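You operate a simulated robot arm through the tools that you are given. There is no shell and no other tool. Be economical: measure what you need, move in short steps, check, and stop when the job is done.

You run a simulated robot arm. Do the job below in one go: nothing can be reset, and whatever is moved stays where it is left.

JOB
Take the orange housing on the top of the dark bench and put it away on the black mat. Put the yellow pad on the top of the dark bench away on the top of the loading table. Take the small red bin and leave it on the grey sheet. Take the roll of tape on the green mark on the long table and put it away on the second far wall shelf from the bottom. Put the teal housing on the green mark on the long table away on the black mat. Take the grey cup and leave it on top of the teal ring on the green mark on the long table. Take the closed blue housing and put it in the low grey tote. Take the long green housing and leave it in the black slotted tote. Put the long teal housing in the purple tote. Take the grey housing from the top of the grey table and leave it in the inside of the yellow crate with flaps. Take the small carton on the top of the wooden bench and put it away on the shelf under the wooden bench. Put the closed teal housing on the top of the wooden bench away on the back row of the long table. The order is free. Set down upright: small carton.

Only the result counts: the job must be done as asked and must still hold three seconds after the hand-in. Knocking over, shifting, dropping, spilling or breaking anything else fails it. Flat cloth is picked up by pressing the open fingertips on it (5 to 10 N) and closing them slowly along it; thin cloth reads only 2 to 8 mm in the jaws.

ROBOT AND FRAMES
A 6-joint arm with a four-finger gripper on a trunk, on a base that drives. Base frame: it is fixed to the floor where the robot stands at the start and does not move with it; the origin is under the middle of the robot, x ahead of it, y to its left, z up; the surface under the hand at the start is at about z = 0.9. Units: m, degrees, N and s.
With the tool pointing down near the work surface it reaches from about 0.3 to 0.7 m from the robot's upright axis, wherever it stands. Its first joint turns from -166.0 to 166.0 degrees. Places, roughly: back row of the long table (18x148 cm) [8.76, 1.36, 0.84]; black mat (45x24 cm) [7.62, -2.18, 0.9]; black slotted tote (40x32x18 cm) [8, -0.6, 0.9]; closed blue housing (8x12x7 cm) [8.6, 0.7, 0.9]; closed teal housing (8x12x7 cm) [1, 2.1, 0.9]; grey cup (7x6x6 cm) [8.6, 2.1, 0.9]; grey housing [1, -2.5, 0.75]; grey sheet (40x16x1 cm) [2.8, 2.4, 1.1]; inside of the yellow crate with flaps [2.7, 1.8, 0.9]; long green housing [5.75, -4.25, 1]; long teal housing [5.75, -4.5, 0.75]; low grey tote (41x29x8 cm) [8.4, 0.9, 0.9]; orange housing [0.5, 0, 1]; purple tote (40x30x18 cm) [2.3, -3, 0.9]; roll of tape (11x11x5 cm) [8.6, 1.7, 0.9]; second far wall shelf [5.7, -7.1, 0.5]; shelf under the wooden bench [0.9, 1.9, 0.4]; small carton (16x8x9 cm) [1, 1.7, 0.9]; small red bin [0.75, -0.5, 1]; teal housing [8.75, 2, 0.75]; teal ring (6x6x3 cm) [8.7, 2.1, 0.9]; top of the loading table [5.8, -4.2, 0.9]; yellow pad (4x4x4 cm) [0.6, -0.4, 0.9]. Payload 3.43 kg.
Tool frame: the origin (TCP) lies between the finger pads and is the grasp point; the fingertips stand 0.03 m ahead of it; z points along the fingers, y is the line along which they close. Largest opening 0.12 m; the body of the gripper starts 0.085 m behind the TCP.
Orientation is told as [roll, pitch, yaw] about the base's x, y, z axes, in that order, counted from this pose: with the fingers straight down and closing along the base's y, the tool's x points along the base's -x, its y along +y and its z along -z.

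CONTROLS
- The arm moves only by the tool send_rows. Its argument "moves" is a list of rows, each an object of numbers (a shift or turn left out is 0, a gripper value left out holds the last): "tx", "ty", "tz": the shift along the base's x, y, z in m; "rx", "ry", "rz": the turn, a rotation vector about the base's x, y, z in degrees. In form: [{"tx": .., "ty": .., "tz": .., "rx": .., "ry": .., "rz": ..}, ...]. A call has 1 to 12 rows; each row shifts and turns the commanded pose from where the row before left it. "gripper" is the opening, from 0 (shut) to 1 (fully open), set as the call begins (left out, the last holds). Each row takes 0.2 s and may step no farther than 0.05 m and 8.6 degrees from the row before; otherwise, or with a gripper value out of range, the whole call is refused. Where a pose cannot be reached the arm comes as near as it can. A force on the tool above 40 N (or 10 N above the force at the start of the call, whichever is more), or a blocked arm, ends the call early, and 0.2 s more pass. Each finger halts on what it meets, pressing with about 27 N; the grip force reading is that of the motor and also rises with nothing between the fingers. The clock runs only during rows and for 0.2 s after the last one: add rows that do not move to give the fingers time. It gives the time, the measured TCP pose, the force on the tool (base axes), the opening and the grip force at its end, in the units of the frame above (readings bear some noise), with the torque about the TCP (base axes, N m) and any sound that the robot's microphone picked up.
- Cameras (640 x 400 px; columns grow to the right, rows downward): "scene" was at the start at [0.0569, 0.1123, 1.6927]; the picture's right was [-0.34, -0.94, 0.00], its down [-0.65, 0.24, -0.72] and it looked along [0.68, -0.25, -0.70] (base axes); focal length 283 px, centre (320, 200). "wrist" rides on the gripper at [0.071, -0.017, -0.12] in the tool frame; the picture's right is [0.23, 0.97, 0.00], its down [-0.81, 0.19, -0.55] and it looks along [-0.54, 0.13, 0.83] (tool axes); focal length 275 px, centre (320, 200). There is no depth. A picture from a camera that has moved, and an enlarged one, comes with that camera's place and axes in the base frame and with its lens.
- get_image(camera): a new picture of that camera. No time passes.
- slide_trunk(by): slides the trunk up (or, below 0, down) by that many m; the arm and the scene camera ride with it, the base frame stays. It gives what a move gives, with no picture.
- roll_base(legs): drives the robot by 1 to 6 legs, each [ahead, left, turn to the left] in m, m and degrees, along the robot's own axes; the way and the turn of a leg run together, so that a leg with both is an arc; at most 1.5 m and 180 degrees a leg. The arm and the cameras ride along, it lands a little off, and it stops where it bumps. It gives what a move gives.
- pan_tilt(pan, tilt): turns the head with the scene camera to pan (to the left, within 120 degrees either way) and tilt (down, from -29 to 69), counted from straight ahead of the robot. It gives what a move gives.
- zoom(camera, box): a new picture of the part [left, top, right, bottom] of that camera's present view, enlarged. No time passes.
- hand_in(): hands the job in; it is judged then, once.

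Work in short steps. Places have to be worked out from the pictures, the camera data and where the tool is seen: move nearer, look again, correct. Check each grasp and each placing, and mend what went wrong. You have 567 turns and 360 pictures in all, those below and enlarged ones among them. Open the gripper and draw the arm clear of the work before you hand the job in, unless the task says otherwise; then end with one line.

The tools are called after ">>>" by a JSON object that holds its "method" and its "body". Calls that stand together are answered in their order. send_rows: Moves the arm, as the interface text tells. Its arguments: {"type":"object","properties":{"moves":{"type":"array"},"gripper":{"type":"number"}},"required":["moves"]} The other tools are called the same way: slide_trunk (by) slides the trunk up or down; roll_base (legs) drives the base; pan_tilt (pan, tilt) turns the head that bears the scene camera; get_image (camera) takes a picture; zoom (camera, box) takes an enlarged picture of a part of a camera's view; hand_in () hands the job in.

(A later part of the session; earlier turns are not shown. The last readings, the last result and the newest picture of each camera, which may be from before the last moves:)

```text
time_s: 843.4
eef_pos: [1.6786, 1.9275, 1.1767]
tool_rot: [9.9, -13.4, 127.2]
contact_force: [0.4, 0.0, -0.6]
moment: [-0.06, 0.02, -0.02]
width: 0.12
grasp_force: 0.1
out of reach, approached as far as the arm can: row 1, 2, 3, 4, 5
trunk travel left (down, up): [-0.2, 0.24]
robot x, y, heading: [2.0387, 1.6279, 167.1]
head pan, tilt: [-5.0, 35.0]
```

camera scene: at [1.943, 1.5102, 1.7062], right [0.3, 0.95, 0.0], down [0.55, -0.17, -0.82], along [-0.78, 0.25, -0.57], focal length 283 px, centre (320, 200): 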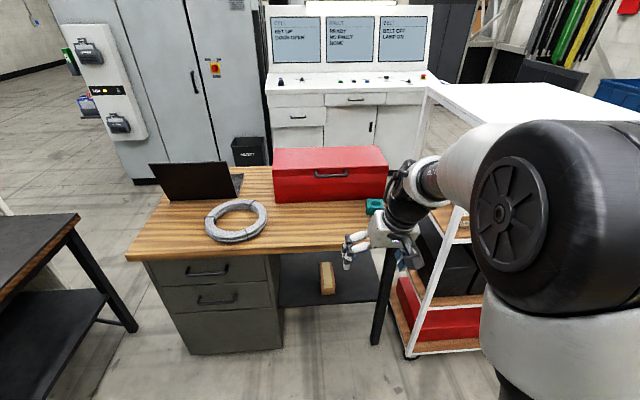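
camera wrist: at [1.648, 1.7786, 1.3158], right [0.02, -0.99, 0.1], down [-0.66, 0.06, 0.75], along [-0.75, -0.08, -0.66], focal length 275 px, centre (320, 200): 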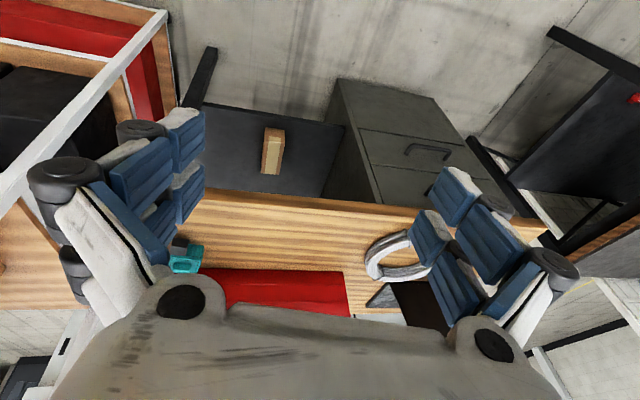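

>>> {"method": "send_rows", "body": {"moves": [{"rz": 8}, {"rz": 8}, {"rz": 8}, {"rz": 8}, {"rz": 8}, {"rz": 8}, {"rz": 8}, {"rz": 8}, {"rz": 8}, {"rz": 8}]}}

```text
time_s: 845.6
eef_pos: [1.6756, 1.9282, 1.1759]
tool_rot: [9.3, -13.2, -153.9]
contact_force: [0.4, -0.1, -0.2]
moment: [0.0, 0.03, -0.03]
width: 0.1204
grasp_force: 0.1
trunk travel left (down, up): [-0.2, 0.24]
robot x, y, heading: [2.0356, 1.6208, 167.8]
head pan, tilt: [-5.0, 35.0]
```

>>> {"method": "send_rows", "body": {"moves": [{"rx": 6.97, "ry": -3.94, "rz": -1.06}, {"rx": 6.97, "ry": -3.94, "rz": -1.06}, {}]}}

```text
time_s: 846.4
eef_pos: [1.676, 1.9248, 1.1736]
tool_rot: [8.0, -11.8, -154.2]
contact_force: [0.2, 0.8, -1.3]
moment: [0.02, -0.02, 0.0]
width: 0.1198
grasp_force: 0.1
out of reach, approached as far as the arm can: row 1, 2
trunk travel left (down, up): [-0.2, 0.24]
robot x, y, heading: [2.037, 1.6248, 167.5]
head pan, tilt: [-5.0, 35.0]
```

I try to reach a clean forward-tilted pose (pitch -64°) first, then un-tilt from there along the pure tilt axis.

>>> {"method": "send_rows", "body": {"moves": [{"rx": 0.06, "ry": 5.97, "rz": -4.53}, {"rx": 0.06, "ry": 5.97, "rz": -4.53}, {"rx": 0.06, "ry": 5.97, "rz": -4.53}, {"rx": 0.06, "ry": 5.97, "rz": -4.53}, {"rx": 0.06, "ry": 5.97, "rz": -4.53}, {"rx": 0.06, "ry": 5.97, "rz": -4.53}, {"rx": 0.06, "ry": 5.97, "rz": -4.53}, {"rx": 0.06, "ry": 5.97, "rz": -4.53}, {"rx": 0.06, "ry": 5.97, "rz": -4.53}]}}

```text
time_s: 848.4
eef_pos: [1.6762, 1.9256, 1.1741]
tool_rot: [0.0, -64.2, 167.2]
contact_force: [-0.7, 0.3, -0.1]
moment: [0.0, 0.04, -0.03]
width: 0.1198
grasp_force: 0.0
trunk travel left (down, up): [-0.2, 0.24]
robot x, y, heading: [2.0399, 1.6276, 167.6]
head pan, tilt: [-5.0, 35.0]
```

>>> {"method": "send_rows", "body": {"moves": [{"rx": -1.76, "ry": -7.8}, {"rx": -1.76, "ry": -7.8}, {"rx": -1.76, "ry": -7.8}, {"rx": -1.76, "ry": -7.8}, {"rx": -1.76, "ry": -7.8}, {"rx": -1.76, "ry": -7.8}, {"rx": -1.76, "ry": -7.8}, {"rx": -1.76, "ry": -7.8}]}}

```text
time_s: 850.2
eef_pos: [1.6827, 1.9253, 1.1604]
tool_rot: [1.3, -13.7, 167.3]
contact_force: [-0.3, -0.6, 0.0]
moment: [-0.02, -0.03, -0.02]
width: 0.1199
grasp_force: 0.0
out of reach, approached as far as the arm can: row 7, 8
trunk travel left (down, up): [-0.2, 0.24]
robot x, y, heading: [2.0402, 1.624, 167.2]
head pan, tilt: [-5.0, 35.0]
```

Still limited: the wrist is on the flipped branch. I tilt forward past the forearm line, swing left 25°, come down on that side, and re-centre.

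>>> {"method": "send_rows", "body": {"moves": [{"rx": 1.76, "ry": 7.8}, {"rx": 1.76, "ry": 7.8}, {"rx": 1.76, "ry": 7.8}, {"rx": 1.76, "ry": 7.8}, {"rx": 1.76, "ry": 7.8}, {"rx": 1.76, "ry": 7.8}, {"rx": 1.76, "ry": 7.8}, {"rx": 1.76, "ry": 7.8}, {"rz": 8.3}, {"rz": 8.3}, {"rz": 8.3}]}}

```text
time_s: 852.6
eef_pos: [1.6827, 1.9247, 1.1619]
tool_rot: [1.7, -77.6, -168.0]
contact_force: [-0.9, -0.3, 0.0]
moment: [0.01, 0.02, 0.01]
width: 0.12
grasp_force: 0.1
trunk travel left (down, up): [-0.2, 0.24]
robot x, y, heading: [2.0359, 1.6234, 167.6]
head pan, tilt: [-5.0, 35.0]
```

>>> {"method": "send_rows", "body": {"moves": [{"rx": 1.66, "ry": -7.82}, {"rx": 1.66, "ry": -7.82}, {"rx": 1.66, "ry": -7.82}, {"rx": 1.66, "ry": -7.82}, {"rx": 1.66, "ry": -7.82}, {"rx": 1.66, "ry": -7.82}, {"rx": 1.66, "ry": -7.82}, {"rx": 1.66, "ry": -7.82}, {"rx": 1.66, "ry": -7.82}]}}

```text
time_s: 854.6
eef_pos: [1.6879, 1.9236, 1.156]
tool_rot: [2.0, -11.2, -168.0]
contact_force: [0.1, -0.3, 0.0]
moment: [-0.01, -0.03, -0.01]
width: 0.1201
grasp_force: 0.0
out of reach, approached as far as the arm can: row 9
trunk travel left (down, up): [-0.2, 0.24]
robot x, y, heading: [2.0367, 1.6261, 167.6]
head pan, tilt: [-5.0, 35.0]
```

>>> {"method": "send_rows", "body": {"moves": [{"rx": -1.66, "ry": 7.82}, {"rx": -1.66, "ry": 7.82}, {"rx": -1.66, "ry": 7.82}, {"rx": -1.66, "ry": 7.82}, {"rx": -1.66, "ry": 7.82}, {"rx": -1.66, "ry": 7.82}, {"rx": -1.66, "ry": 7.82}, {"rx": -1.66, "ry": 7.82}]}}

>>> {"method": "send_rows", "body": {"moves": [{"rz": -8.3}, {"rz": -8.3}, {"rz": -8.3}, {"rz": -8.3}, {"rz": -8.3}, {"rz": -8.3}]}}

>>> {"method": "get_image", "body": {"camera": "scene"}}

```text
time_s: 856.4
eef_pos: [1.6858, 1.9247, 1.1541]
tool_rot: [2.0, -75.3, -168.1]
contact_force: [0.6, 0.4, -0.8]
moment: [0.01, -0.02, 0.0]
width: 0.12
grasp_force: 0.1
trunk travel left (down, up): [-0.2, 0.24]
robot x, y, heading: [2.0358, 1.6234, 167.5]
head pan, tilt: [-5.0, 35.0]
```

```text
time_s: 857.8
eef_pos: [1.6595, 1.9704, 1.138]
tool_rot: [2.0, -75.1, 142.2]
contact_force: [0.3, -0.3, -0.3]
moment: [0.03, -0.01, -0.01]
width: 0.1197
grasp_force: 0.0
out of reach, approached as far as the arm can: row 4, 5, 6
trunk travel left (down, up): [-0.2, 0.24]
robot x, y, heading: [2.0406, 1.6239, 167.4]
head pan, tilt: [-5.0, 35.0]
```

```text
178 pictures are left
camera scene: at [1.942, 1.5097, 1.7061], right [0.3, 0.95, 0.0], down [0.55, -0.17, -0.82], along [-0.78, 0.25, -0.57], focal length 283 px, centre (320, 200)
```

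scene: 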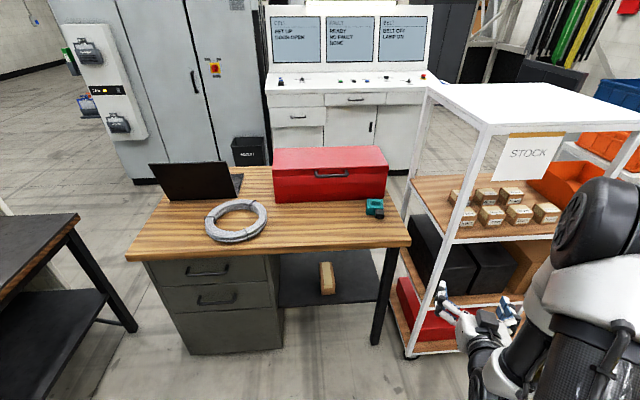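

The forearm azimuth is about 140°, so a clean un-tilt at this yaw should pass straight through the singular line onto the good branch. I try it.

>>> {"method": "send_rows", "body": {"moves": [{"rx": -4.93, "ry": -6.3}, {"rx": -4.93, "ry": -6.3}, {"rx": -4.93, "ry": -6.3}, {"rx": -4.93, "ry": -6.3}, {"rx": -4.93, "ry": -6.3}, {"rx": -4.93, "ry": -6.3}, {"rx": -4.93, "ry": -6.3}, {"rx": -4.93, "ry": -6.3}, {"rx": -4.93, "ry": -6.3}]}}

```text
time_s: 859.8
eef_pos: [1.6459, 1.9583, 1.1403]
tool_rot: [6.2, -16.7, 142.2]
contact_force: [0.6, 0.1, -0.8]
moment: [0.01, -0.02, 0.01]
width: 0.1201
grasp_force: 0.1
out of reach, approached as far as the arm can: row 6, 7, 8
trunk travel left (down, up): [-0.2, 0.24]
robot x, y, heading: [2.0387, 1.6221, 167.4]
head pan, tilt: [-5.0, 35.0]
```

>>> {"method": "send_rows", "body": {"moves": [{"rx": -1.84, "ry": -5.6, "rz": -0.6}, {"rx": -1.84, "ry": -5.6, "rz": -0.6}, {"rx": -1.84, "ry": -5.6, "rz": -0.6}, {}]}}

```text
time_s: 860.8
eef_pos: [1.6625, 1.9576, 1.1203]
tool_rot: [7.0, -10.4, 141.7]
contact_force: [0.4, 0.0, -0.4]
moment: [-0.02, -0.07, 0.02]
width: 0.1199
grasp_force: 0.0
out of reach, approached as far as the arm can: row 1, 2, 3
trunk travel left (down, up): [-0.2, 0.24]
robot x, y, heading: [2.04, 1.6232, 167.4]
head pan, tilt: [-5.0, 35.0]
```

The wrist was being folded too close to the robot axis. I first extend the TCP to 0.65 m straight ahead, then repeat the manoeuvre there.

>>> {"method": "send_rows", "body": {"moves": [{"tx": -0.0367, "ty": -0.0273}, {"tx": -0.0367, "ty": -0.0273}, {"tx": -0.0367, "ty": -0.0273}, {"tx": -0.0367, "ty": -0.0273}, {"tx": -0.0367, "ty": -0.0273}, {"tx": -0.0367, "ty": -0.0273}, {"tx": -0.0367, "ty": -0.0273}]}}

>>> {"method": "send_rows", "body": {"moves": [{"rx": -1.84, "ry": -5.6, "rz": -0.6}, {"rx": -1.84, "ry": -5.6, "rz": -0.6}]}}

```text
time_s: 862.4
eef_pos: [1.5204, 1.8768, 1.0561]
tool_rot: [8.7, -11.0, 142.9]
contact_force: [-0.7, 0.7, 0.6]
moment: [-0.03, -0.05, 0.0]
width: 0.1197
grasp_force: 0.1
out of reach, approached as far as the arm can: row 1, 2, 3, 4, 5, 6, 7
trunk travel left (down, up): [-0.2, 0.24]
robot x, y, heading: [2.0412, 1.6237, 167.4]
head pan, tilt: [-5.0, 35.0]
```

```text
time_s: 863.0
eef_pos: [1.5614, 1.8781, 1.0336]
tool_rot: [9.6, -1.1, 141.0]
contact_force: [-0.1, -0.6, -0.3]
moment: [0.02, -0.02, -0.02]
width: 0.1198
grasp_force: 0.1
out of reach, approached as far as the arm can: row 1, 2
trunk travel left (down, up): [-0.2, 0.24]
robot x, y, heading: [2.0383, 1.6283, 167.4]
head pan, tilt: [-5.0, 35.0]
```

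>>> {"method": "send_rows", "body": {"moves": [{"rz": 8.2}, {"rz": 8.2}, {"rz": 8.2}, {"rz": 8.2}, {"rz": 8.2}, {"rz": 8.2}, {"rz": 8.2}, {"rz": 8.2}]}}

```text
time_s: 864.8
eef_pos: [1.6308, 1.8069, 0.9593]
tool_rot: [7.5, -3.1, -153.6]
contact_force: [0.2, 0.2, 1.0]
moment: [0.01, 0.04, 0.0]
width: 0.1198
grasp_force: 0.0
out of reach, approached as far as the arm can: row 1, 2, 3, 4, 5, 6, 7, 8
trunk travel left (down, up): [-0.2, 0.24]
robot x, y, heading: [2.0378, 1.625, 167.7]
head pan, tilt: [-5.0, 35.0]
```

>>> {"method": "send_rows", "body": {"moves": [{"rx": -3.56, "ry": 7.17, "tx": -0.03, "tz": 0.02}, {"rx": -3.56, "ry": 7.17, "tx": -0.03, "tz": 0.02}, {"rx": -3.56, "ry": 7.17, "tx": -0.03, "tz": 0.02}, {"rx": -3.56, "ry": 7.17, "tx": -0.03, "tz": 0.02}, {"rx": -3.56, "ry": 7.17, "tx": -0.03, "tz": 0.02}, {"rx": -3.56, "ry": 7.17, "tx": -0.02, "tz": 0.02}, {"rx": -3.56, "ry": 7.17, "tz": 0.02}, {"rx": -3.56, "ry": 7.17, "tz": 0.02}, {"rx": -3.56, "ry": 7.17}, {"rx": -3.56, "ry": 7.17}]}}

```text
time_s: 867.0
eef_pos: [1.4613, 1.8085, 1.1215]
tool_rot: [6.0, -80.7, -152.5]
contact_force: [-0.1, 0.8, 0.1]
moment: [0.0, 0.0, 0.01]
width: 0.1202
grasp_force: 0.1
trunk travel left (down, up): [-0.2, 0.24]
robot x, y, heading: [2.0393, 1.6271, 167.6]
head pan, tilt: [-5.0, 35.0]
```

>>> {"method": "send_rows", "body": {"moves": [{"rz": -8.5}, {"rz": -8.5}, {"rz": -8.5}, {"rz": -8.5}, {"rz": -8.5}, {"rz": -8.5}]}}

```text
time_s: 868.4
eef_pos: [1.46, 1.8065, 1.1201]
tool_rot: [5.9, -80.5, 156.5]
contact_force: [-0.8, 0.1, 0.0]
moment: [0.04, -0.02, 0.01]
width: 0.1202
grasp_force: 0.1
trunk travel left (down, up): [-0.2, 0.24]
robot x, y, heading: [2.039, 1.6239, 167.2]
head pan, tilt: [-5.0, 35.0]
```

>>> {"method": "send_rows", "body": {"moves": [{"rx": -2.41, "ry": -7.63}, {"rx": -2.41, "ry": -7.63}, {"rx": -2.41, "ry": -7.63}, {"rx": -2.41, "ry": -7.63}, {"rx": -2.41, "ry": -7.63}, {"rx": -2.41, "ry": -7.63}, {"rx": -2.41, "ry": -7.63}, {"rx": -2.41, "ry": -7.63}]}}

```text
time_s: 870.2
eef_pos: [1.4624, 1.8086, 1.1208]
tool_rot: [0.3, -16.3, 161.4]
contact_force: [0.7, -0.5, -0.4]
moment: [0.02, 0.0, -0.01]
width: 0.1199
grasp_force: 0.1
trunk travel left (down, up): [-0.2, 0.24]
robot x, y, heading: [2.0388, 1.6272, 167.1]
head pan, tilt: [-5.0, 35.0]
```

No limit hit this time. I finish levelling the tool.

>>> {"method": "send_rows", "body": {"moves": [{"rx": -2.45, "ry": -7.7}, {"rx": -2.45, "ry": -7.7}, {"rz": 6, "tx": 0.03, "ty": -0.006, "tz": 0.03}, {"tx": 0.035, "ty": -0.01, "tz": 0.03}, {"tx": 0.035, "ty": -0.01, "tz": 0.03}, {"tx": 0.035, "ty": -0.01, "tz": 0.03}, {"tz": 0.04}, {"tz": 0.04}]}}

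```text
time_s: 872.0
eef_pos: [1.5965, 1.7729, 1.3239]
tool_rot: [-0.1, -0.4, 167.4]
contact_force: [0.5, -0.1, 0.2]
moment: [0.0, 0.02, -0.03]
width: 0.1198
grasp_force: 0.0
trunk travel left (down, up): [-0.2, 0.24]
robot x, y, heading: [2.0335, 1.6256, 167.5]
head pan, tilt: [-5.0, 35.0]
```

The arm is back on its normal branch. I strafe along the dark bench's far side to the red bin.

>>> {"method": "roll_base", "body": {"legs": [[-0.12, 0, 0], [0, 1.14, 0], [0, 1.14, 0]]}}

>>> {"method": "pan_tilt", "body": {"pan": 10, "tilt": 45}}

>>> {"method": "get_image", "body": {"camera": "scene"}}

```text
time_s: 884.2
eef_pos: [1.275, -0.5378, 1.3222]
tool_rot: [0.0, -0.4, 170.9]
contact_force: [-0.7, -0.3, -0.6]
moment: [-0.02, 0.02, 0.0]
width: 0.1201
grasp_force: 0.1
trunk travel left (down, up): [-0.2, 0.24]
robot x, y, heading: [1.7251, -0.6608, 170.6]
head pan, tilt: [-5.0, 35.0]
```

```text
time_s: 885.0
eef_pos: [1.276, -0.5367, 1.3223]
tool_rot: [0.1, -0.4, 170.7]
contact_force: [0.0, 0.4, -0.6]
moment: [-0.02, 0.01, -0.01]
width: 0.1201
grasp_force: 0.0
trunk travel left (down, up): [-0.2, 0.24]
robot x, y, heading: [1.729, -0.6603, 170.4]
head pan, tilt: [10.0, 45.0]
```

```text
177 pictures are left
camera scene: at [1.6416, -0.8009, 1.6914], right [-0.01, 1.0, 0.0], down [0.71, 0.01, -0.71], along [-0.71, -0.01, -0.71], focal length 283 px, centre (320, 200)
```

scene: 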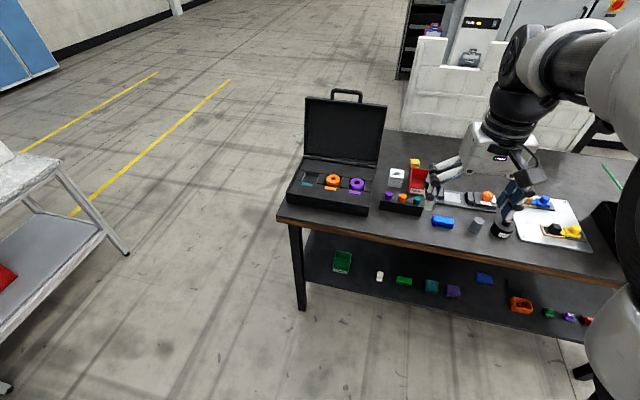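

>>> {"method": "zoom", "body": {"camera": "scene", "box": [280, 130, 520, 280]}}

```text
2.67 times, centred on (400, 205) of scene
camera zoom: at [1.6416, -0.8009, 1.6914], right [-0.01, 1.0, 0.0], down [0.71, 0.01, -0.71], along [-0.71, -0.01, -0.71], focal length 754 px, centre (107, 187)
```

zoom: 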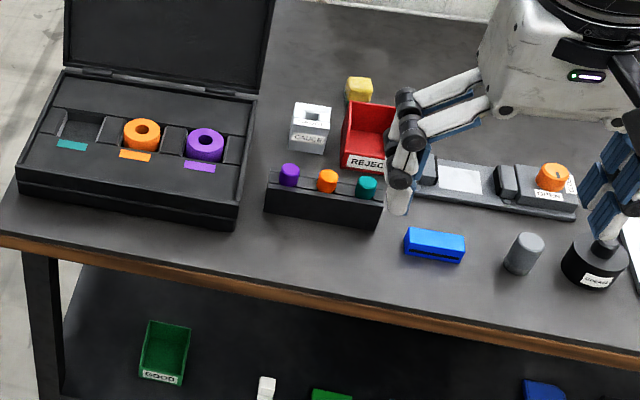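

The small red bin sits behind a peg holder, beside a gauge block, with the yellow pad behind it. I drive closer and look from above.

>>> {"method": "roll_base", "body": {"legs": [[0, 0, -3], [0.36, 0, 0]]}}

>>> {"method": "send_rows", "body": {"moves": [{"tx": -0.045, "ty": 0.01}, {"tx": -0.03, "ty": 0.01}]}}

>>> {"method": "get_image", "body": {"camera": "wrist"}}

>>> {"method": "get_image", "body": {"camera": "scene"}}

```text
time_s: 887.7
eef_pos: [0.9338, -0.4338, 1.3226]
tool_rot: [0.0, -0.5, 167.3]
contact_force: [-0.7, -0.8, -0.6]
moment: [0.0, -0.04, 0.01]
width: 0.1198
grasp_force: 0.1
trunk travel left (down, up): [-0.2, 0.24]
robot x, y, heading: [1.3755, -0.581, 167.0]
head pan, tilt: [10.0, 45.0]
```

```text
time_s: 888.3
eef_pos: [0.857, -0.4124, 1.3239]
tool_rot: [0.0, -0.4, 167.4]
contact_force: [0.0, 0.0, 0.1]
moment: [-0.04, -0.03, 0.01]
width: 0.1203
grasp_force: 0.1
trunk travel left (down, up): [-0.2, 0.24]
robot x, y, heading: [1.3767, -0.5763, 167.5]
head pan, tilt: [10.0, 45.0]
```

```text
175 pictures are left
camera wrist: at [0.9325, -0.4121, 1.4445], right [0.01, -1.0, 0.0], down [-0.83, -0.01, 0.56], along [-0.56, -0.01, -0.83], focal length 275 px, centre (320, 200)
```

wrist: 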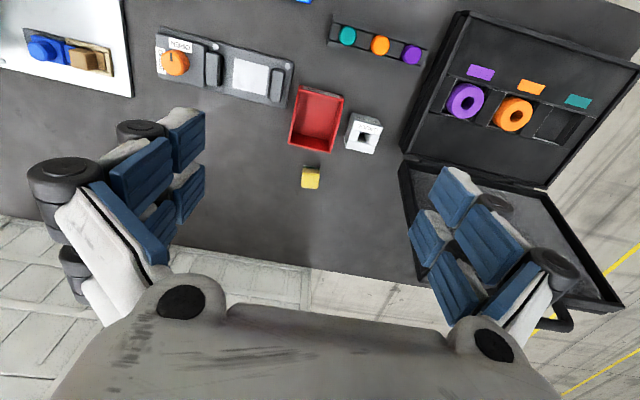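

```text
174 pictures are left
camera scene: at [1.2836, -0.7183, 1.6914], right [0.05, 1.0, 0.0], down [0.71, -0.03, -0.71], along [-0.71, 0.03, -0.71], focal length 283 px, centre (320, 200)
```

scene: 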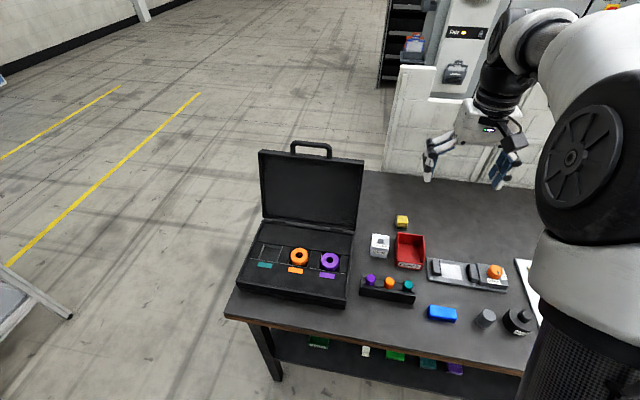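

The bin is about 8 cm wide and 10 cm deep; on one side the gauge is ~2 cm away. I move right above it for a closer look.

>>> {"method": "send_rows", "body": {"moves": [{"tx": -0.04, "tz": -0.025}, {"tx": -0.035, "tz": -0.03}, {"tz": -0.045}, {"tz": -0.045}]}}

>>> {"method": "get_image", "body": {"camera": "wrist"}}

```text
time_s: 889.3
eef_pos: [0.7837, -0.4128, 1.176]
tool_rot: [0.1, -0.5, 167.3]
contact_force: [-0.9, 0.6, -0.7]
moment: [-0.06, -0.01, -0.01]
width: 0.1198
grasp_force: 0.0
trunk travel left (down, up): [-0.2, 0.24]
robot x, y, heading: [1.378, -0.5834, 167.4]
head pan, tilt: [10.0, 45.0]
```

```text
173 pictures are left
camera wrist: at [0.8575, -0.4114, 1.2963], right [0.01, -1.0, 0.0], down [-0.83, -0.01, 0.56], along [-0.56, -0.01, -0.83], focal length 275 px, centre (320, 200)
```

wrist: 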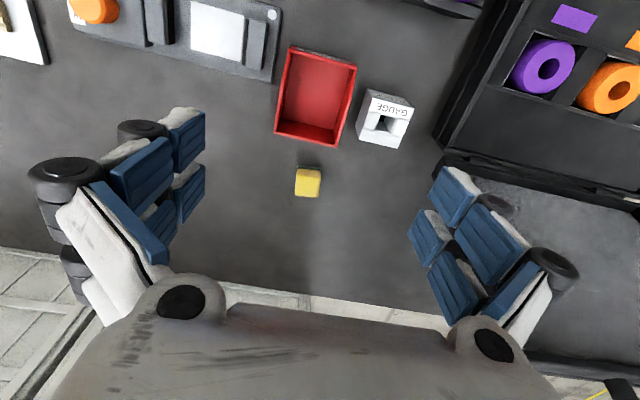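

Bin centre (0.770, -0.4065), width 8 cm, rim z ≈ 0.947; gap to gauge ≈ 1.95 cm. I'll grip across the width toward the back, with the gauge-side finger placed mid-gap. I go to z = 1.02 and recheck.

>>> {"method": "send_rows", "body": {"moves": [{"tx": -0.0367, "ty": 0.018}, {"tz": -0.045}, {"tz": -0.045}, {"tz": -0.045}, {"tz": -0.02}, {}], "gripper": 0.833}}

>>> {"method": "get_image", "body": {"camera": "wrist"}}

```text
time_s: 890.7
eef_pos: [0.7455, -0.3952, 1.0219]
tool_rot: [0.0, -0.3, 167.3]
contact_force: [-0.6, -0.7, 0.9]
moment: [0.02, 0.02, 0.01]
width: 0.0999
grasp_force: 0.0
trunk travel left (down, up): [-0.2, 0.24]
robot x, y, heading: [1.3781, -0.5779, 167.4]
head pan, tilt: [10.0, 45.0]
```

```text
172 pictures are left
camera wrist: at [0.8203, -0.3938, 1.1424], right [0.01, -1.0, 0.0], down [-0.83, -0.01, 0.56], along [-0.56, -0.01, -0.83], focal length 275 px, centre (320, 200)
```

wrist: 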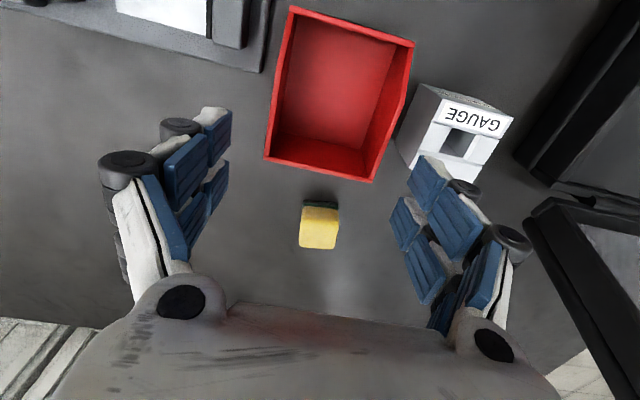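

The margins check out (≈5 mm bin side, ≈13 mm gauge side). I descend to z = 0.94.

>>> {"method": "send_rows", "body": {"moves": [{"tz": -0.03}, {"tz": -0.025}, {"tz": -0.017}, {"tz": -0.01}, {}]}}

>>> {"method": "get_image", "body": {"camera": "wrist"}}

```text
time_s: 891.9
eef_pos: [0.7475, -0.396, 0.9386]
tool_rot: [0.0, -0.3, 167.3]
contact_force: [0.5, -0.5, 0.8]
moment: [0.01, 0.02, 0.02]
width: 0.1001
grasp_force: 0.1
trunk travel left (down, up): [-0.2, 0.24]
robot x, y, heading: [1.3782, -0.5823, 167.7]
head pan, tilt: [10.0, 45.0]
```

```text
171 pictures are left
camera wrist: at [0.8224, -0.3945, 1.0585], right [0.01, -1.0, 0.0], down [-0.83, -0.01, 0.56], along [-0.56, -0.01, -0.83], focal length 275 px, centre (320, 200)
```

wrist: 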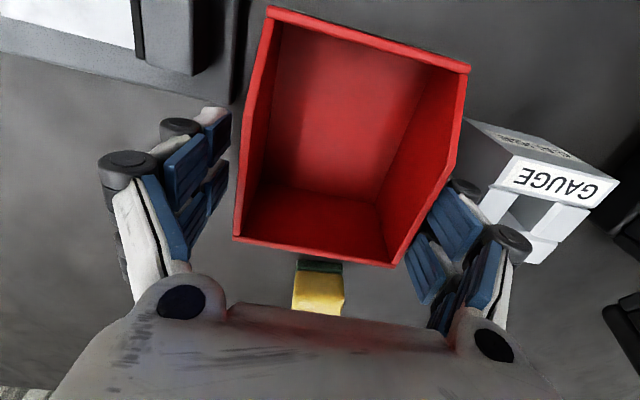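

Straddled without contact. I close and lift.

>>> {"method": "send_rows", "body": {"moves": [{}, {}, {}, {}], "gripper": 0}}

>>> {"method": "send_rows", "body": {"moves": [{"tz": 0.01}, {"tz": 0.02}, {"tz": 0.03}, {"tz": 0.04}, {"tz": 0.045}, {"tz": 0.045}, {"tz": 0.045}, {"tz": 0.045}, {"tz": 0.045}]}}

>>> {"method": "get_image", "body": {"camera": "wrist"}}

```text
time_s: 892.9
eef_pos: [0.7477, -0.3956, 0.9374]
tool_rot: [0.0, -0.3, 167.3]
contact_force: [-0.3, -0.8, 1.2]
moment: [0.0, 0.0, -0.06]
width: 0.0839
grasp_force: 26.6
trunk travel left (down, up): [-0.2, 0.24]
robot x, y, heading: [1.3781, -0.5802, 167.3]
head pan, tilt: [10.0, 45.0]
```

```text
time_s: 894.9
eef_pos: [0.7497, -0.3951, 1.2687]
tool_rot: [0.1, -0.3, 167.3]
contact_force: [-1.0, 0.0, -1.4]
moment: [0.01, 0.02, 0.05]
width: 0.0838
grasp_force: 26.8
trunk travel left (down, up): [-0.2, 0.24]
robot x, y, heading: [1.3759, -0.5779, 167.2]
head pan, tilt: [10.0, 45.0]
```

```text
170 pictures are left
camera wrist: at [0.823, -0.3937, 1.3885], right [0.01, -1.0, 0.0], down [-0.83, -0.01, 0.56], along [-0.56, -0.01, -0.83], focal length 275 px, centre (320, 200)
```

wrist: 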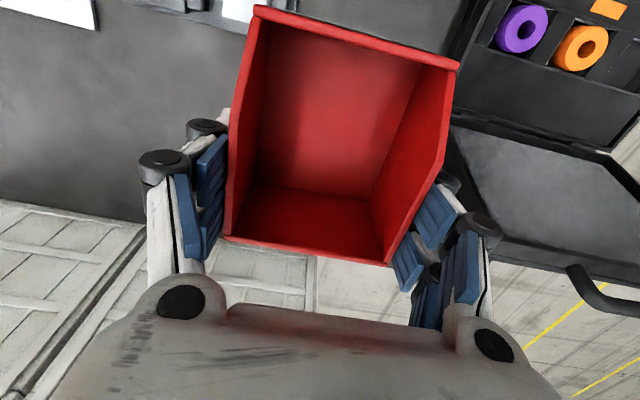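

The red bin is held. I tuck in and drive to the grey sheet beside the crate.

>>> {"method": "send_rows", "body": {"moves": [{"tz": 0.045}, {"tz": 0.045}, {"tx": 0.0437, "ty": -0.0128}, {"tx": 0.0437, "ty": -0.0128}, {"tx": 0.0437, "ty": -0.0128}, {"tx": 0.0437, "ty": -0.0128}]}}

>>> {"method": "roll_base", "body": {"legs": [[-0.3, 0, 0], [0, -1.45, 0], [0.2, 0, 0]]}}

```text
time_s: 896.3
eef_pos: [0.7634, -0.402, 1.3527]
tool_rot: [0.0, -0.5, 167.4]
contact_force: [0.8, 0.1, -0.4]
moment: [0.04, 0.03, -0.02]
width: 0.0837
grasp_force: 26.6
out of reach, approached as far as the arm can: row 2, 3, 4, 5, 6
trunk travel left (down, up): [-0.2, 0.24]
robot x, y, heading: [1.3763, -0.5819, 167.4]
head pan, tilt: [10.0, 45.0]
```

```text
time_s: 906.3
eef_pos: [1.1188, 0.9487, 1.3525]
tool_rot: [0.1, -0.3, 170.4]
contact_force: [-0.3, 0.3, -0.9]
moment: [-0.04, -0.02, 0.0]
width: 0.0838
grasp_force: 27.2
trunk travel left (down, up): [-0.2, 0.24]
robot x, y, heading: [1.7438, 0.7985, 170.2]
head pan, tilt: [10.0, 45.0]
```

>>> {"method": "send_rows", "body": {"moves": [{"tx": 0.045, "ty": -0.01}, {"tx": 0.045, "ty": -0.01}, {"tx": 0.045, "ty": -0.01}, {"tx": 0.045, "ty": -0.01}]}}

```text
time_s: 907.3
eef_pos: [1.1232, 0.95, 1.3576]
tool_rot: [0.0, -0.5, 170.5]
contact_force: [-0.4, -0.4, -1.8]
moment: [0.0, 0.01, 0.01]
width: 0.0837
grasp_force: 27.1
out of reach, approached as far as the arm can: row 1, 2, 3, 4
trunk travel left (down, up): [-0.2, 0.24]
robot x, y, heading: [1.7442, 0.798, 170.1]
head pan, tilt: [10.0, 45.0]
```

>>> {"method": "send_rows", "body": {"moves": [{"tz": -0.045}, {"tz": -0.045}, {"tx": 0.045, "ty": -0.01}, {"tx": 0.045, "ty": -0.01}]}}

>>> {"method": "get_image", "body": {"camera": "scene"}}

```text
time_s: 908.3
eef_pos: [1.1208, 0.9527, 1.3469]
tool_rot: [0.0, -0.4, 170.5]
contact_force: [1.4, -0.1, -0.5]
moment: [0.0, 0.04, 0.0]
width: 0.0839
grasp_force: 26.9
out of reach, approached as far as the arm can: row 1, 2, 3, 4
trunk travel left (down, up): [-0.2, 0.24]
robot x, y, heading: [1.7461, 0.8009, 170.2]
head pan, tilt: [10.0, 45.0]
```

```text
169 pictures are left
camera scene: at [1.6572, 0.6603, 1.6914], right [-0.01, 1.0, 0.0], down [0.71, 0.0, -0.71], along [-0.71, 0.0, -0.71], focal length 283 px, centre (320, 200)
```

scene: 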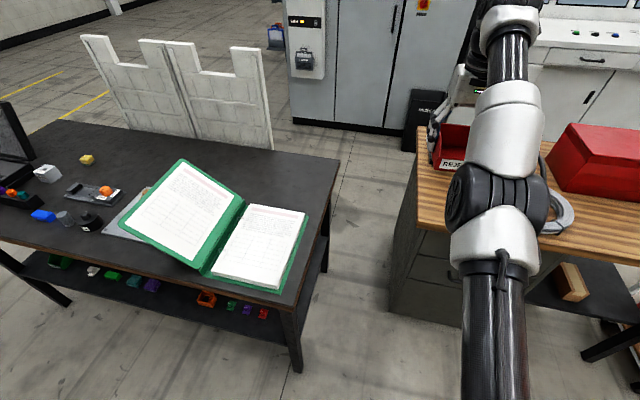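

The arm is stretched fully straight and stuck at that singularity. I tilt the tool slightly forward, which pulls the wrist inward, then retract.

>>> {"method": "send_rows", "body": {"moves": [{"rx": 1.3, "ry": 7.9}, {"rx": 1.3, "ry": 7.9}, {"tx": 0.04, "ty": -0.008}, {"tx": 0.04, "ty": -0.008}]}}

```text
time_s: 909.3
eef_pos: [1.122, 0.9558, 1.3521]
tool_rot: [0.1, -0.3, 170.4]
contact_force: [-1.1, 0.3, -0.3]
moment: [0.01, -0.01, -0.01]
width: 0.0836
grasp_force: 27.1
out of reach, approached as far as the arm can: row 1, 2, 3, 4
trunk travel left (down, up): [-0.2, 0.24]
robot x, y, heading: [1.7442, 0.8001, 170.4]
head pan, tilt: [10.0, 45.0]
```

>>> {"method": "send_rows", "body": {"moves": [{"tz": -0.05}, {"tz": -0.05}, {"tz": -0.05}, {"tz": -0.05}, {"tx": 0.05}, {"tx": 0.05}, {"tx": 0.05}, {"tx": 0.05}]}}

```text
time_s: 911.1
eef_pos: [1.1375, 1.0096, 1.3545]
tool_rot: [0.1, -0.3, 170.5]
contact_force: [0.2, 0.7, -0.4]
moment: [0.02, 0.03, 0.0]
width: 0.0837
grasp_force: 26.8
out of reach, approached as far as the arm can: row 1, 2, 3, 4, 5, 6, 7, 8
trunk travel left (down, up): [-0.2, 0.24]
robot x, y, heading: [1.7394, 0.8015, 170.4]
head pan, tilt: [10.0, 45.0]
```

>>> {"method": "send_rows", "body": {"moves": [{"rx": 1.3, "ry": 7.9}, {"rx": 1.3, "ry": 7.9}, {"rx": 1.3, "ry": 7.9}, {"rx": 1.3, "ry": 7.9}]}}

```text
time_s: 912.1
eef_pos: [1.1413, 1.0062, 1.3769]
tool_rot: [0.2, -3.2, 170.5]
contact_force: [-0.6, -0.8, -1.8]
moment: [-0.01, 0.03, 0.03]
width: 0.0837
grasp_force: 27.4
out of reach, approached as far as the arm can: row 1, 2, 3, 4
trunk travel left (down, up): [-0.2, 0.24]
robot x, y, heading: [1.7462, 0.8037, 170.0]
head pan, tilt: [10.0, 45.0]
```

>>> {"method": "send_rows", "body": {"moves": [{"rx": 1.3, "ry": 7.9, "tx": 0.03}, {"rx": 1.3, "ry": 7.9, "tx": 0.03}, {"rx": 1.3, "ry": 7.9, "tx": 0.03}, {"rx": 1.3, "ry": 7.9, "tx": 0.03}, {"rx": 1.3, "ry": 7.9, "tx": 0.03}, {"rx": 1.3, "ry": 7.9, "tx": 0.03}]}}

>>> {"method": "get_image", "body": {"camera": "scene"}}

```text
time_s: 913.5
eef_pos: [1.3513, 1.0462, 1.7211]
tool_rot: [2.5, -42.9, 170.5]
contact_force: [1.1, -0.4, -0.8]
moment: [0.01, 0.07, 0.04]
width: 0.0841
grasp_force: 27.3
out of reach, approached as far as the arm can: row 1, 2, 3, 4, 5, 6
trunk travel left (down, up): [-0.2, 0.24]
robot x, y, heading: [1.7401, 0.8004, 170.6]
head pan, tilt: [10.0, 45.0]
```

```text
168 pictures are left
camera scene: at [1.6613, 0.6603, 1.6917], right [-0.01, 1.0, 0.0], down [0.7, 0.01, -0.71], along [-0.71, -0.01, -0.7], focal length 283 px, centre (320, 200)
```

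scene: 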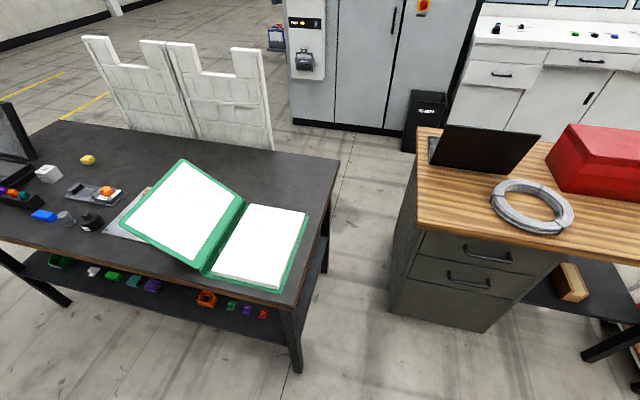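

>>> {"method": "send_rows", "body": {"moves": [{"tz": -0.05}, {"tz": -0.05}, {"tz": -0.05}, {"tz": -0.05}, {"tz": -0.05}, {"tz": -0.05}]}}

```text
time_s: 914.9
eef_pos: [1.3711, 1.0677, 1.7279]
tool_rot: [1.9, -44.6, 170.5]
contact_force: [0.4, -0.1, -1.1]
moment: [0.01, 0.01, -0.03]
width: 0.0839
grasp_force: 26.9
out of reach, approached as far as the arm can: row 1, 2, 3, 4, 5, 6
trunk travel left (down, up): [-0.2, 0.24]
robot x, y, heading: [1.7441, 0.8038, 170.3]
head pan, tilt: [10.0, 45.0]
```

The elbow seems hyperextended just past straight. I push outward to straighten it, then come back inward.

>>> {"method": "send_rows", "body": {"moves": [{"tx": -0.012, "ty": 0.014, "tz": 0.045}, {"tx": -0.012, "ty": 0.014, "tz": 0.045}, {"tx": -0.012, "ty": 0.014, "tz": 0.045}]}}

>>> {"method": "send_rows", "body": {"moves": [{"tx": -0.03, "tz": -0.04}, {"tx": -0.03, "tz": -0.04}, {"tx": -0.03, "tz": -0.04}, {"tx": -0.03, "tz": -0.04}]}}

```text
time_s: 915.7
eef_pos: [1.3792, 1.0662, 1.7345]
tool_rot: [1.8, -45.1, 170.5]
contact_force: [0.0, 0.4, -0.9]
moment: [0.02, -0.01, 0.0]
width: 0.0839
grasp_force: 27.1
out of reach, approached as far as the arm can: row 1, 2, 3
trunk travel left (down, up): [-0.2, 0.24]
robot x, y, heading: [1.7431, 0.7995, 170.4]
head pan, tilt: [10.0, 45.0]
```

```text
time_s: 916.7
eef_pos: [1.3573, 1.0661, 1.7155]
tool_rot: [2.6, -43.0, 170.7]
contact_force: [-0.1, -0.3, -0.1]
moment: [0.04, -0.01, 0.0]
width: 0.0838
grasp_force: 27.1
out of reach, approached as far as the arm can: row 1, 2, 3, 4
trunk travel left (down, up): [-0.2, 0.24]
robot x, y, heading: [1.7433, 0.8005, 170.4]
head pan, tilt: [10.0, 45.0]
```

Only the shoulder moves, so wrist pitch is at a limit too. I command the opposite tilt (fingers toward the robot) together with inward motion to let the elbow bend.

>>> {"method": "send_rows", "body": {"moves": [{"rx": -1.3, "ry": -7.9, "tx": 0.02}, {"rx": -1.3, "ry": -7.9, "tx": 0.02}, {"rx": -1.3, "ry": -7.9, "tx": 0.02}, {"rx": -1.3, "ry": -7.9, "tx": 0.02}, {"rx": -1.3, "ry": -7.9, "tx": 0.02}, {"rx": -1.3, "ry": -7.9, "tx": 0.02}]}}

```text
time_s: 918.1
eef_pos: [1.4922, 1.0309, 1.5499]
tool_rot: [1.6, 2.8, 170.6]
contact_force: [0.0, -0.3, -0.2]
moment: [-0.02, 0.03, -0.01]
width: 0.0841
grasp_force: 27.1
out of reach, approached as far as the arm can: row 1, 2, 3, 4, 5, 6
trunk travel left (down, up): [-0.2, 0.24]
robot x, y, heading: [1.7446, 0.803, 170.6]
head pan, tilt: [10.0, 45.0]
```

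The elbow bent again. I move to a comfortable pose ahead of the robot at lower height.

>>> {"method": "send_rows", "body": {"moves": [{"tx": -0.031, "ty": -0.025, "tz": -0.025}, {"tx": -0.031, "ty": -0.025, "tz": -0.025}, {"tx": -0.031, "ty": -0.025, "tz": -0.025}, {"tx": -0.031, "ty": -0.025, "tz": -0.025}, {"tx": -0.031, "ty": -0.025, "tz": -0.025}, {"tx": -0.031, "ty": -0.025, "tz": -0.025}]}}

>>> {"method": "get_image", "body": {"camera": "scene"}}

>>> {"method": "get_image", "body": {"camera": "wrist"}}

```text
time_s: 919.5
eef_pos: [1.3015, 0.8772, 1.4008]
tool_rot: [1.6, 2.9, 170.6]
contact_force: [0.4, -0.4, -1.7]
moment: [0.04, -0.04, -0.01]
width: 0.0837
grasp_force: 26.8
trunk travel left (down, up): [-0.2, 0.24]
robot x, y, heading: [1.7427, 0.8036, 170.6]
head pan, tilt: [10.0, 45.0]
```

```text
167 pictures are left
camera scene: at [1.6553, 0.6597, 1.6912], right [-0.01, 1.0, 0.0], down [0.71, 0.01, -0.71], along [-0.71, 0.0, -0.71], focal length 283 px, centre (320, 200)
```

scene: 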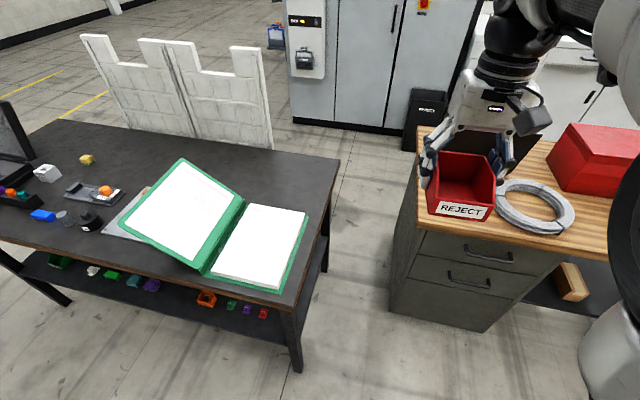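

```text
166 pictures are left
camera wrist: at [1.3692, 0.8873, 1.525], right [0.07, -1.0, 0.04], down [-0.86, -0.04, 0.52], along [-0.51, -0.07, -0.86], focal length 275 px, centre (320, 200)
```

wrist: 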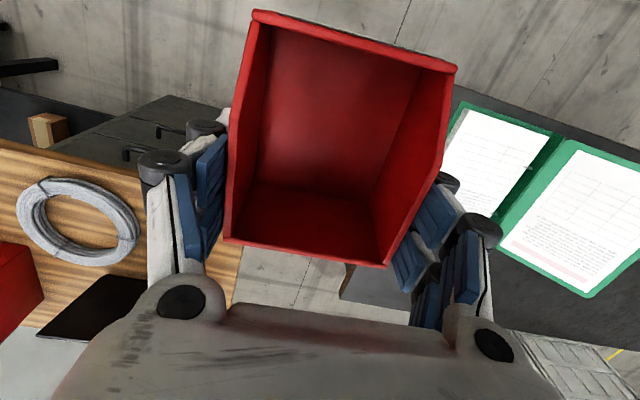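

>>> {"method": "send_rows", "body": {"moves": [{"rx": 2.05, "ry": 2.6}, {"tz": -0.03}]}}

>>> {"method": "roll_base", "body": {"legs": [[0, 0, -3], [0, -1.2, 0], [0, -0.58, 0]]}}

```text
time_s: 920.1
eef_pos: [1.3015, 0.8787, 1.3713]
tool_rot: [0.1, -0.1, 170.5]
contact_force: [-0.5, -0.7, -1.2]
moment: [0.0, -0.06, -0.01]
width: 0.0836
grasp_force: 27.3
trunk travel left (down, up): [-0.2, 0.24]
robot x, y, heading: [1.7448, 0.8018, 170.4]
head pan, tilt: [10.0, 45.0]
```

```text
time_s: 929.5
eef_pos: [1.7056, 2.6394, 1.3724]
tool_rot: [0.1, 0.0, 168.0]
contact_force: [-0.2, 0.9, -1.0]
moment: [-0.04, 0.01, -0.01]
width: 0.0838
grasp_force: 26.8
trunk travel left (down, up): [-0.2, 0.24]
robot x, y, heading: [2.1409, 2.5431, 168.0]
head pan, tilt: [10.0, 45.0]
```

>>> {"method": "roll_base", "body": {"legs": [[0, 0, 179.3]]}}

>>> {"method": "get_image", "body": {"camera": "scene"}}

>>> {"method": "get_image", "body": {"camera": "wrist"}}

```text
time_s: 937.3
eef_pos: [2.5758, 2.4442, 1.3722]
tool_rot: [0.1, 0.0, -12.2]
contact_force: [0.2, -0.2, -1.7]
moment: [0.0, -0.04, -0.01]
width: 0.0836
grasp_force: 27.2
trunk travel left (down, up): [-0.2, 0.24]
robot x, y, heading: [2.1421, 2.5436, -12.4]
head pan, tilt: [10.0, 45.0]
```

```text
165 pictures are left
camera scene: at [2.2333, 2.6805, 1.6914], right [-0.04, -1.0, 0.0], down [-0.71, 0.03, -0.71], along [0.71, -0.03, -0.71], focal length 283 px, centre (320, 200)
```

scene: 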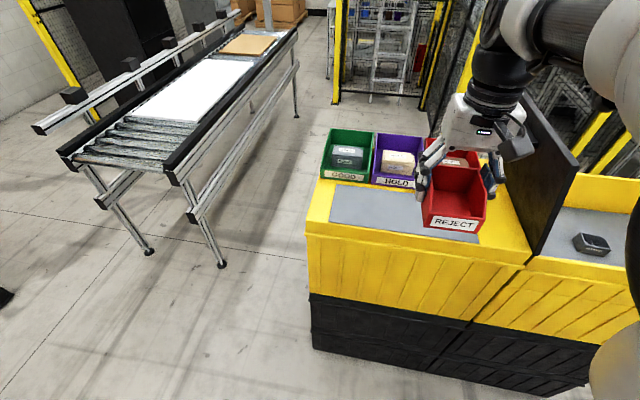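

```text
164 pictures are left
camera wrist: at [2.5041, 2.4428, 1.4932], right [-0.02, 1.0, 0.0], down [0.83, 0.01, 0.55], along [0.55, 0.01, -0.83], focal length 275 px, centre (320, 200)
```

wrist: 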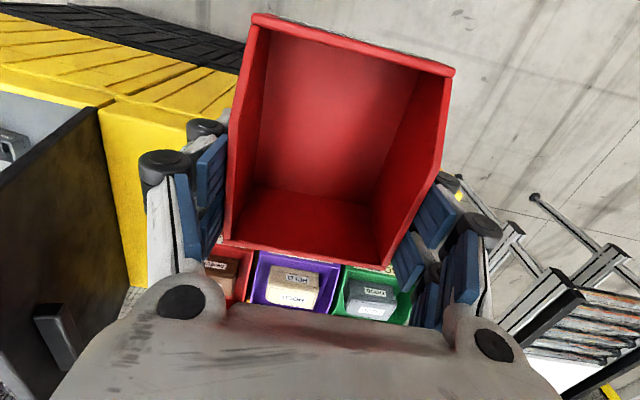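

The sheet is centred near (2.773, 2.424); the bin's centre lies 2 cm nearer than the TCP. I roll 0.1 m forward and position it over the sheet.

>>> {"method": "roll_base", "body": {"legs": [[0.1, 0, 0]]}}

>>> {"method": "send_rows", "body": {"moves": [{"tz": -0.045}, {"tz": -0.045}, {"tx": 0.04}, {"tx": 0.04}, {"tx": 0.035, "ty": -0.003}]}}

>>> {"method": "get_image", "body": {"camera": "scene"}}

>>> {"method": "get_image", "body": {"camera": "wrist"}}

```text
time_s: 938.4
eef_pos: [2.6701, 2.4223, 1.3718]
tool_rot: [0.1, 0.0, -12.3]
contact_force: [0.6, 0.4, -1.6]
moment: [0.0, 0.01, -0.03]
width: 0.0835
grasp_force: 26.8
trunk travel left (down, up): [-0.2, 0.24]
robot x, y, heading: [2.2321, 2.5205, -12.5]
head pan, tilt: [10.0, 45.0]
```

```text
time_s: 939.6
eef_pos: [2.7844, 2.4219, 1.2807]
tool_rot: [0.1, 0.1, -12.4]
contact_force: [-0.3, -0.7, -1.3]
moment: [-0.01, 0.05, 0.03]
width: 0.0837
grasp_force: 27.1
trunk travel left (down, up): [-0.2, 0.24]
robot x, y, heading: [2.2323, 2.5223, -12.4]
head pan, tilt: [10.0, 45.0]
```

```text
163 pictures are left
camera scene: at [2.3281, 2.6597, 1.6912], right [-0.04, -1.0, 0.0], down [-0.71, 0.03, -0.71], along [0.71, -0.03, -0.71], focal length 283 px, centre (320, 200)
```

scene: 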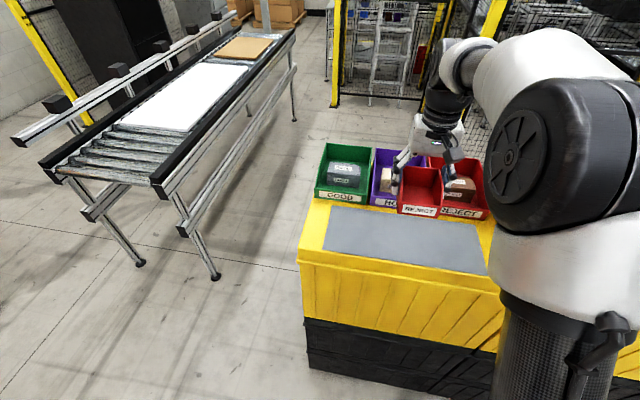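

```text
162 pictures are left
camera wrist: at [2.7108, 2.4208, 1.4012], right [-0.02, 1.0, 0.0], down [0.83, 0.01, 0.55], along [0.55, 0.01, -0.83], focal length 275 px, centre (320, 200)
```

wrist: 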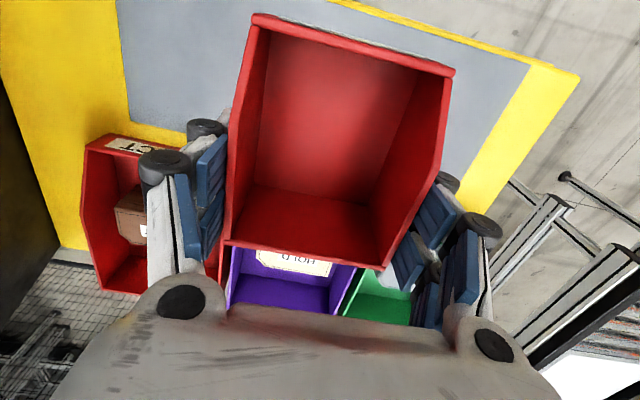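

Sheet spans x ≈ 2.70–2.86 at this y; I shift +0.018 and lower toward it.

>>> {"method": "send_rows", "body": {"moves": [{"tx": 0.018, "ty": -0.003}, {"tz": -0.045}, {"tz": -0.04}, {"tz": -0.025}]}}

>>> {"method": "get_image", "body": {"camera": "wrist"}}

>>> {"method": "zoom", "body": {"camera": "scene", "box": [300, 120, 540, 320]}}

```text
time_s: 940.6
eef_pos: [2.8026, 2.418, 1.1706]
tool_rot: [0.0, 0.0, -12.5]
contact_force: [0.2, -0.1, -0.6]
moment: [0.01, -0.03, -0.01]
width: 0.0834
grasp_force: 27.0
trunk travel left (down, up): [-0.2, 0.24]
robot x, y, heading: [2.2307, 2.5212, -12.6]
head pan, tilt: [10.0, 45.0]
```

```text
161 pictures are left
camera wrist: at [2.7301, 2.4162, 1.2922], right [-0.02, 1.0, 0.0], down [0.83, 0.01, 0.55], along [0.55, 0.01, -0.83], focal length 275 px, centre (320, 200)
```

wrist: 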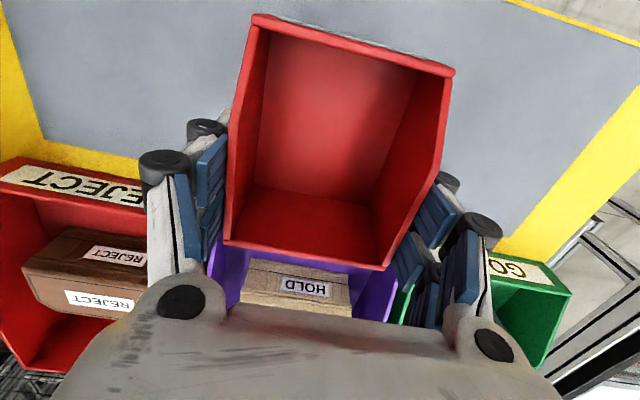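

```text
2.00 times, centred on (420, 220) of scene
camera zoom: at [2.3263, 2.6598, 1.6914], right [-0.04, -1.0, 0.0], down [-0.71, 0.03, -0.71], along [0.71, -0.03, -0.71], focal length 565 px, centre (120, 160)
```

zoom: 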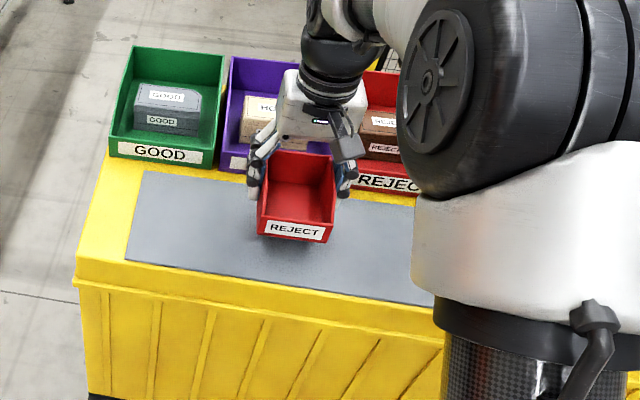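

>>> {"method": "send_rows", "body": {"moves": [{"tz": -0.012}, {"tz": -0.008}, {"tz": -0.005}, {"tz": -0.004}]}}

```text
time_s: 941.6
eef_pos: [2.8033, 2.4184, 1.1436]
tool_rot: [0.1, 0.0, -12.4]
contact_force: [0.3, -0.2, 0.4]
moment: [0.02, -0.02, 0.01]
width: 0.0835
grasp_force: 27.4
trunk travel left (down, up): [-0.2, 0.24]
robot x, y, heading: [2.2369, 2.5215, -12.6]
head pan, tilt: [10.0, 45.0]
```

>>> {"method": "send_rows", "body": {"moves": [{"tz": -0.003}, {"tz": -0.003}, {"tz": -0.003}]}}

```text
time_s: 942.4
eef_pos: [2.804, 2.4175, 1.135]
tool_rot: [0.1, -0.1, -12.4]
contact_force: [-0.1, -0.1, -1.9]
moment: [0.01, 0.0, 0.02]
width: 0.0834
grasp_force: 27.4
trunk travel left (down, up): [-0.2, 0.24]
robot x, y, heading: [2.237, 2.5233, -12.8]
head pan, tilt: [10.0, 45.0]
```

>>> {"method": "send_rows", "body": {"moves": [{"tz": -0.004}, {"tz": -0.004}, {"tz": -0.004}, {"tz": -0.004}]}}

```text
time_s: 943.4
eef_pos: [2.8036, 2.4166, 1.1215]
tool_rot: [0.1, -0.5, -12.4]
contact_force: [1.1, -0.1, 35.0]
moment: [-0.24, 0.73, -0.03]
width: 0.084
grasp_force: 27.0
trunk travel left (down, up): [-0.2, 0.24]
robot x, y, heading: [2.2349, 2.5219, -12.4]
head pan, tilt: [10.0, 45.0]
```

Contact. I ease off, open and rise.

>>> {"method": "send_rows", "body": {"moves": [{"tz": 0.003}, {}]}}

>>> {"method": "send_rows", "body": {"moves": [{}, {}, {}, {"tz": 0.03}, {"tz": 0.045}, {"tz": 0.045}, {"tz": 0.045}], "gripper": 0.9}}

>>> {"method": "get_image", "body": {"camera": "wrist"}}

>>> {"method": "zoom", "body": {"camera": "scene", "box": [300, 120, 540, 320]}}

```text
time_s: 944.0
eef_pos: [2.8034, 2.4161, 1.1208]
tool_rot: [0.0, -0.1, -12.4]
contact_force: [1.6, 0.9, 14.0]
moment: [-0.02, -0.5, 0.0]
width: 0.0841
grasp_force: 27.4
trunk travel left (down, up): [-0.2, 0.24]
robot x, y, heading: [2.2365, 2.5208, -12.7]
head pan, tilt: [10.0, 45.0]
```

```text
time_s: 945.6
eef_pos: [2.8038, 2.4141, 1.2864]
tool_rot: [0.1, -0.1, -12.4]
contact_force: [0.0, -0.2, 0.9]
moment: [-0.02, -0.06, 0.0]
width: 0.1083
grasp_force: 0.2
trunk travel left (down, up): [-0.2, 0.24]
robot x, y, heading: [2.2331, 2.522, -12.5]
head pan, tilt: [10.0, 45.0]
```

```text
159 pictures are left
camera wrist: at [2.7299, 2.4137, 1.4086], right [-0.02, 1.0, 0.0], down [0.83, 0.01, 0.55], along [0.55, 0.01, -0.83], focal length 275 px, centre (320, 200)
```

wrist: 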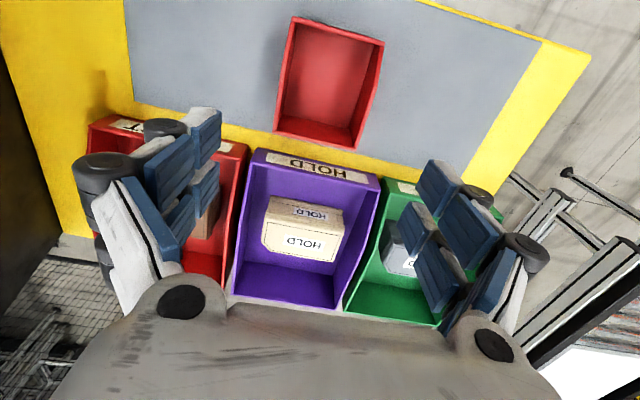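

```text
2.00 times, centred on (420, 220) of scene
camera zoom: at [2.3256, 2.66, 1.6914], right [-0.04, -1.0, 0.0], down [-0.71, 0.03, -0.71], along [0.71, -0.03, -0.71], focal length 565 px, centre (120, 160)
```

zoom: 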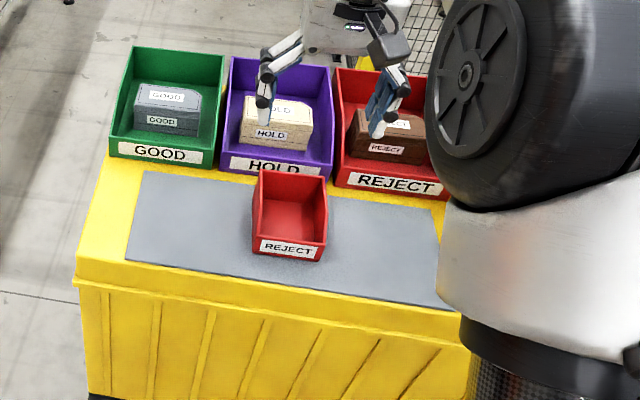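

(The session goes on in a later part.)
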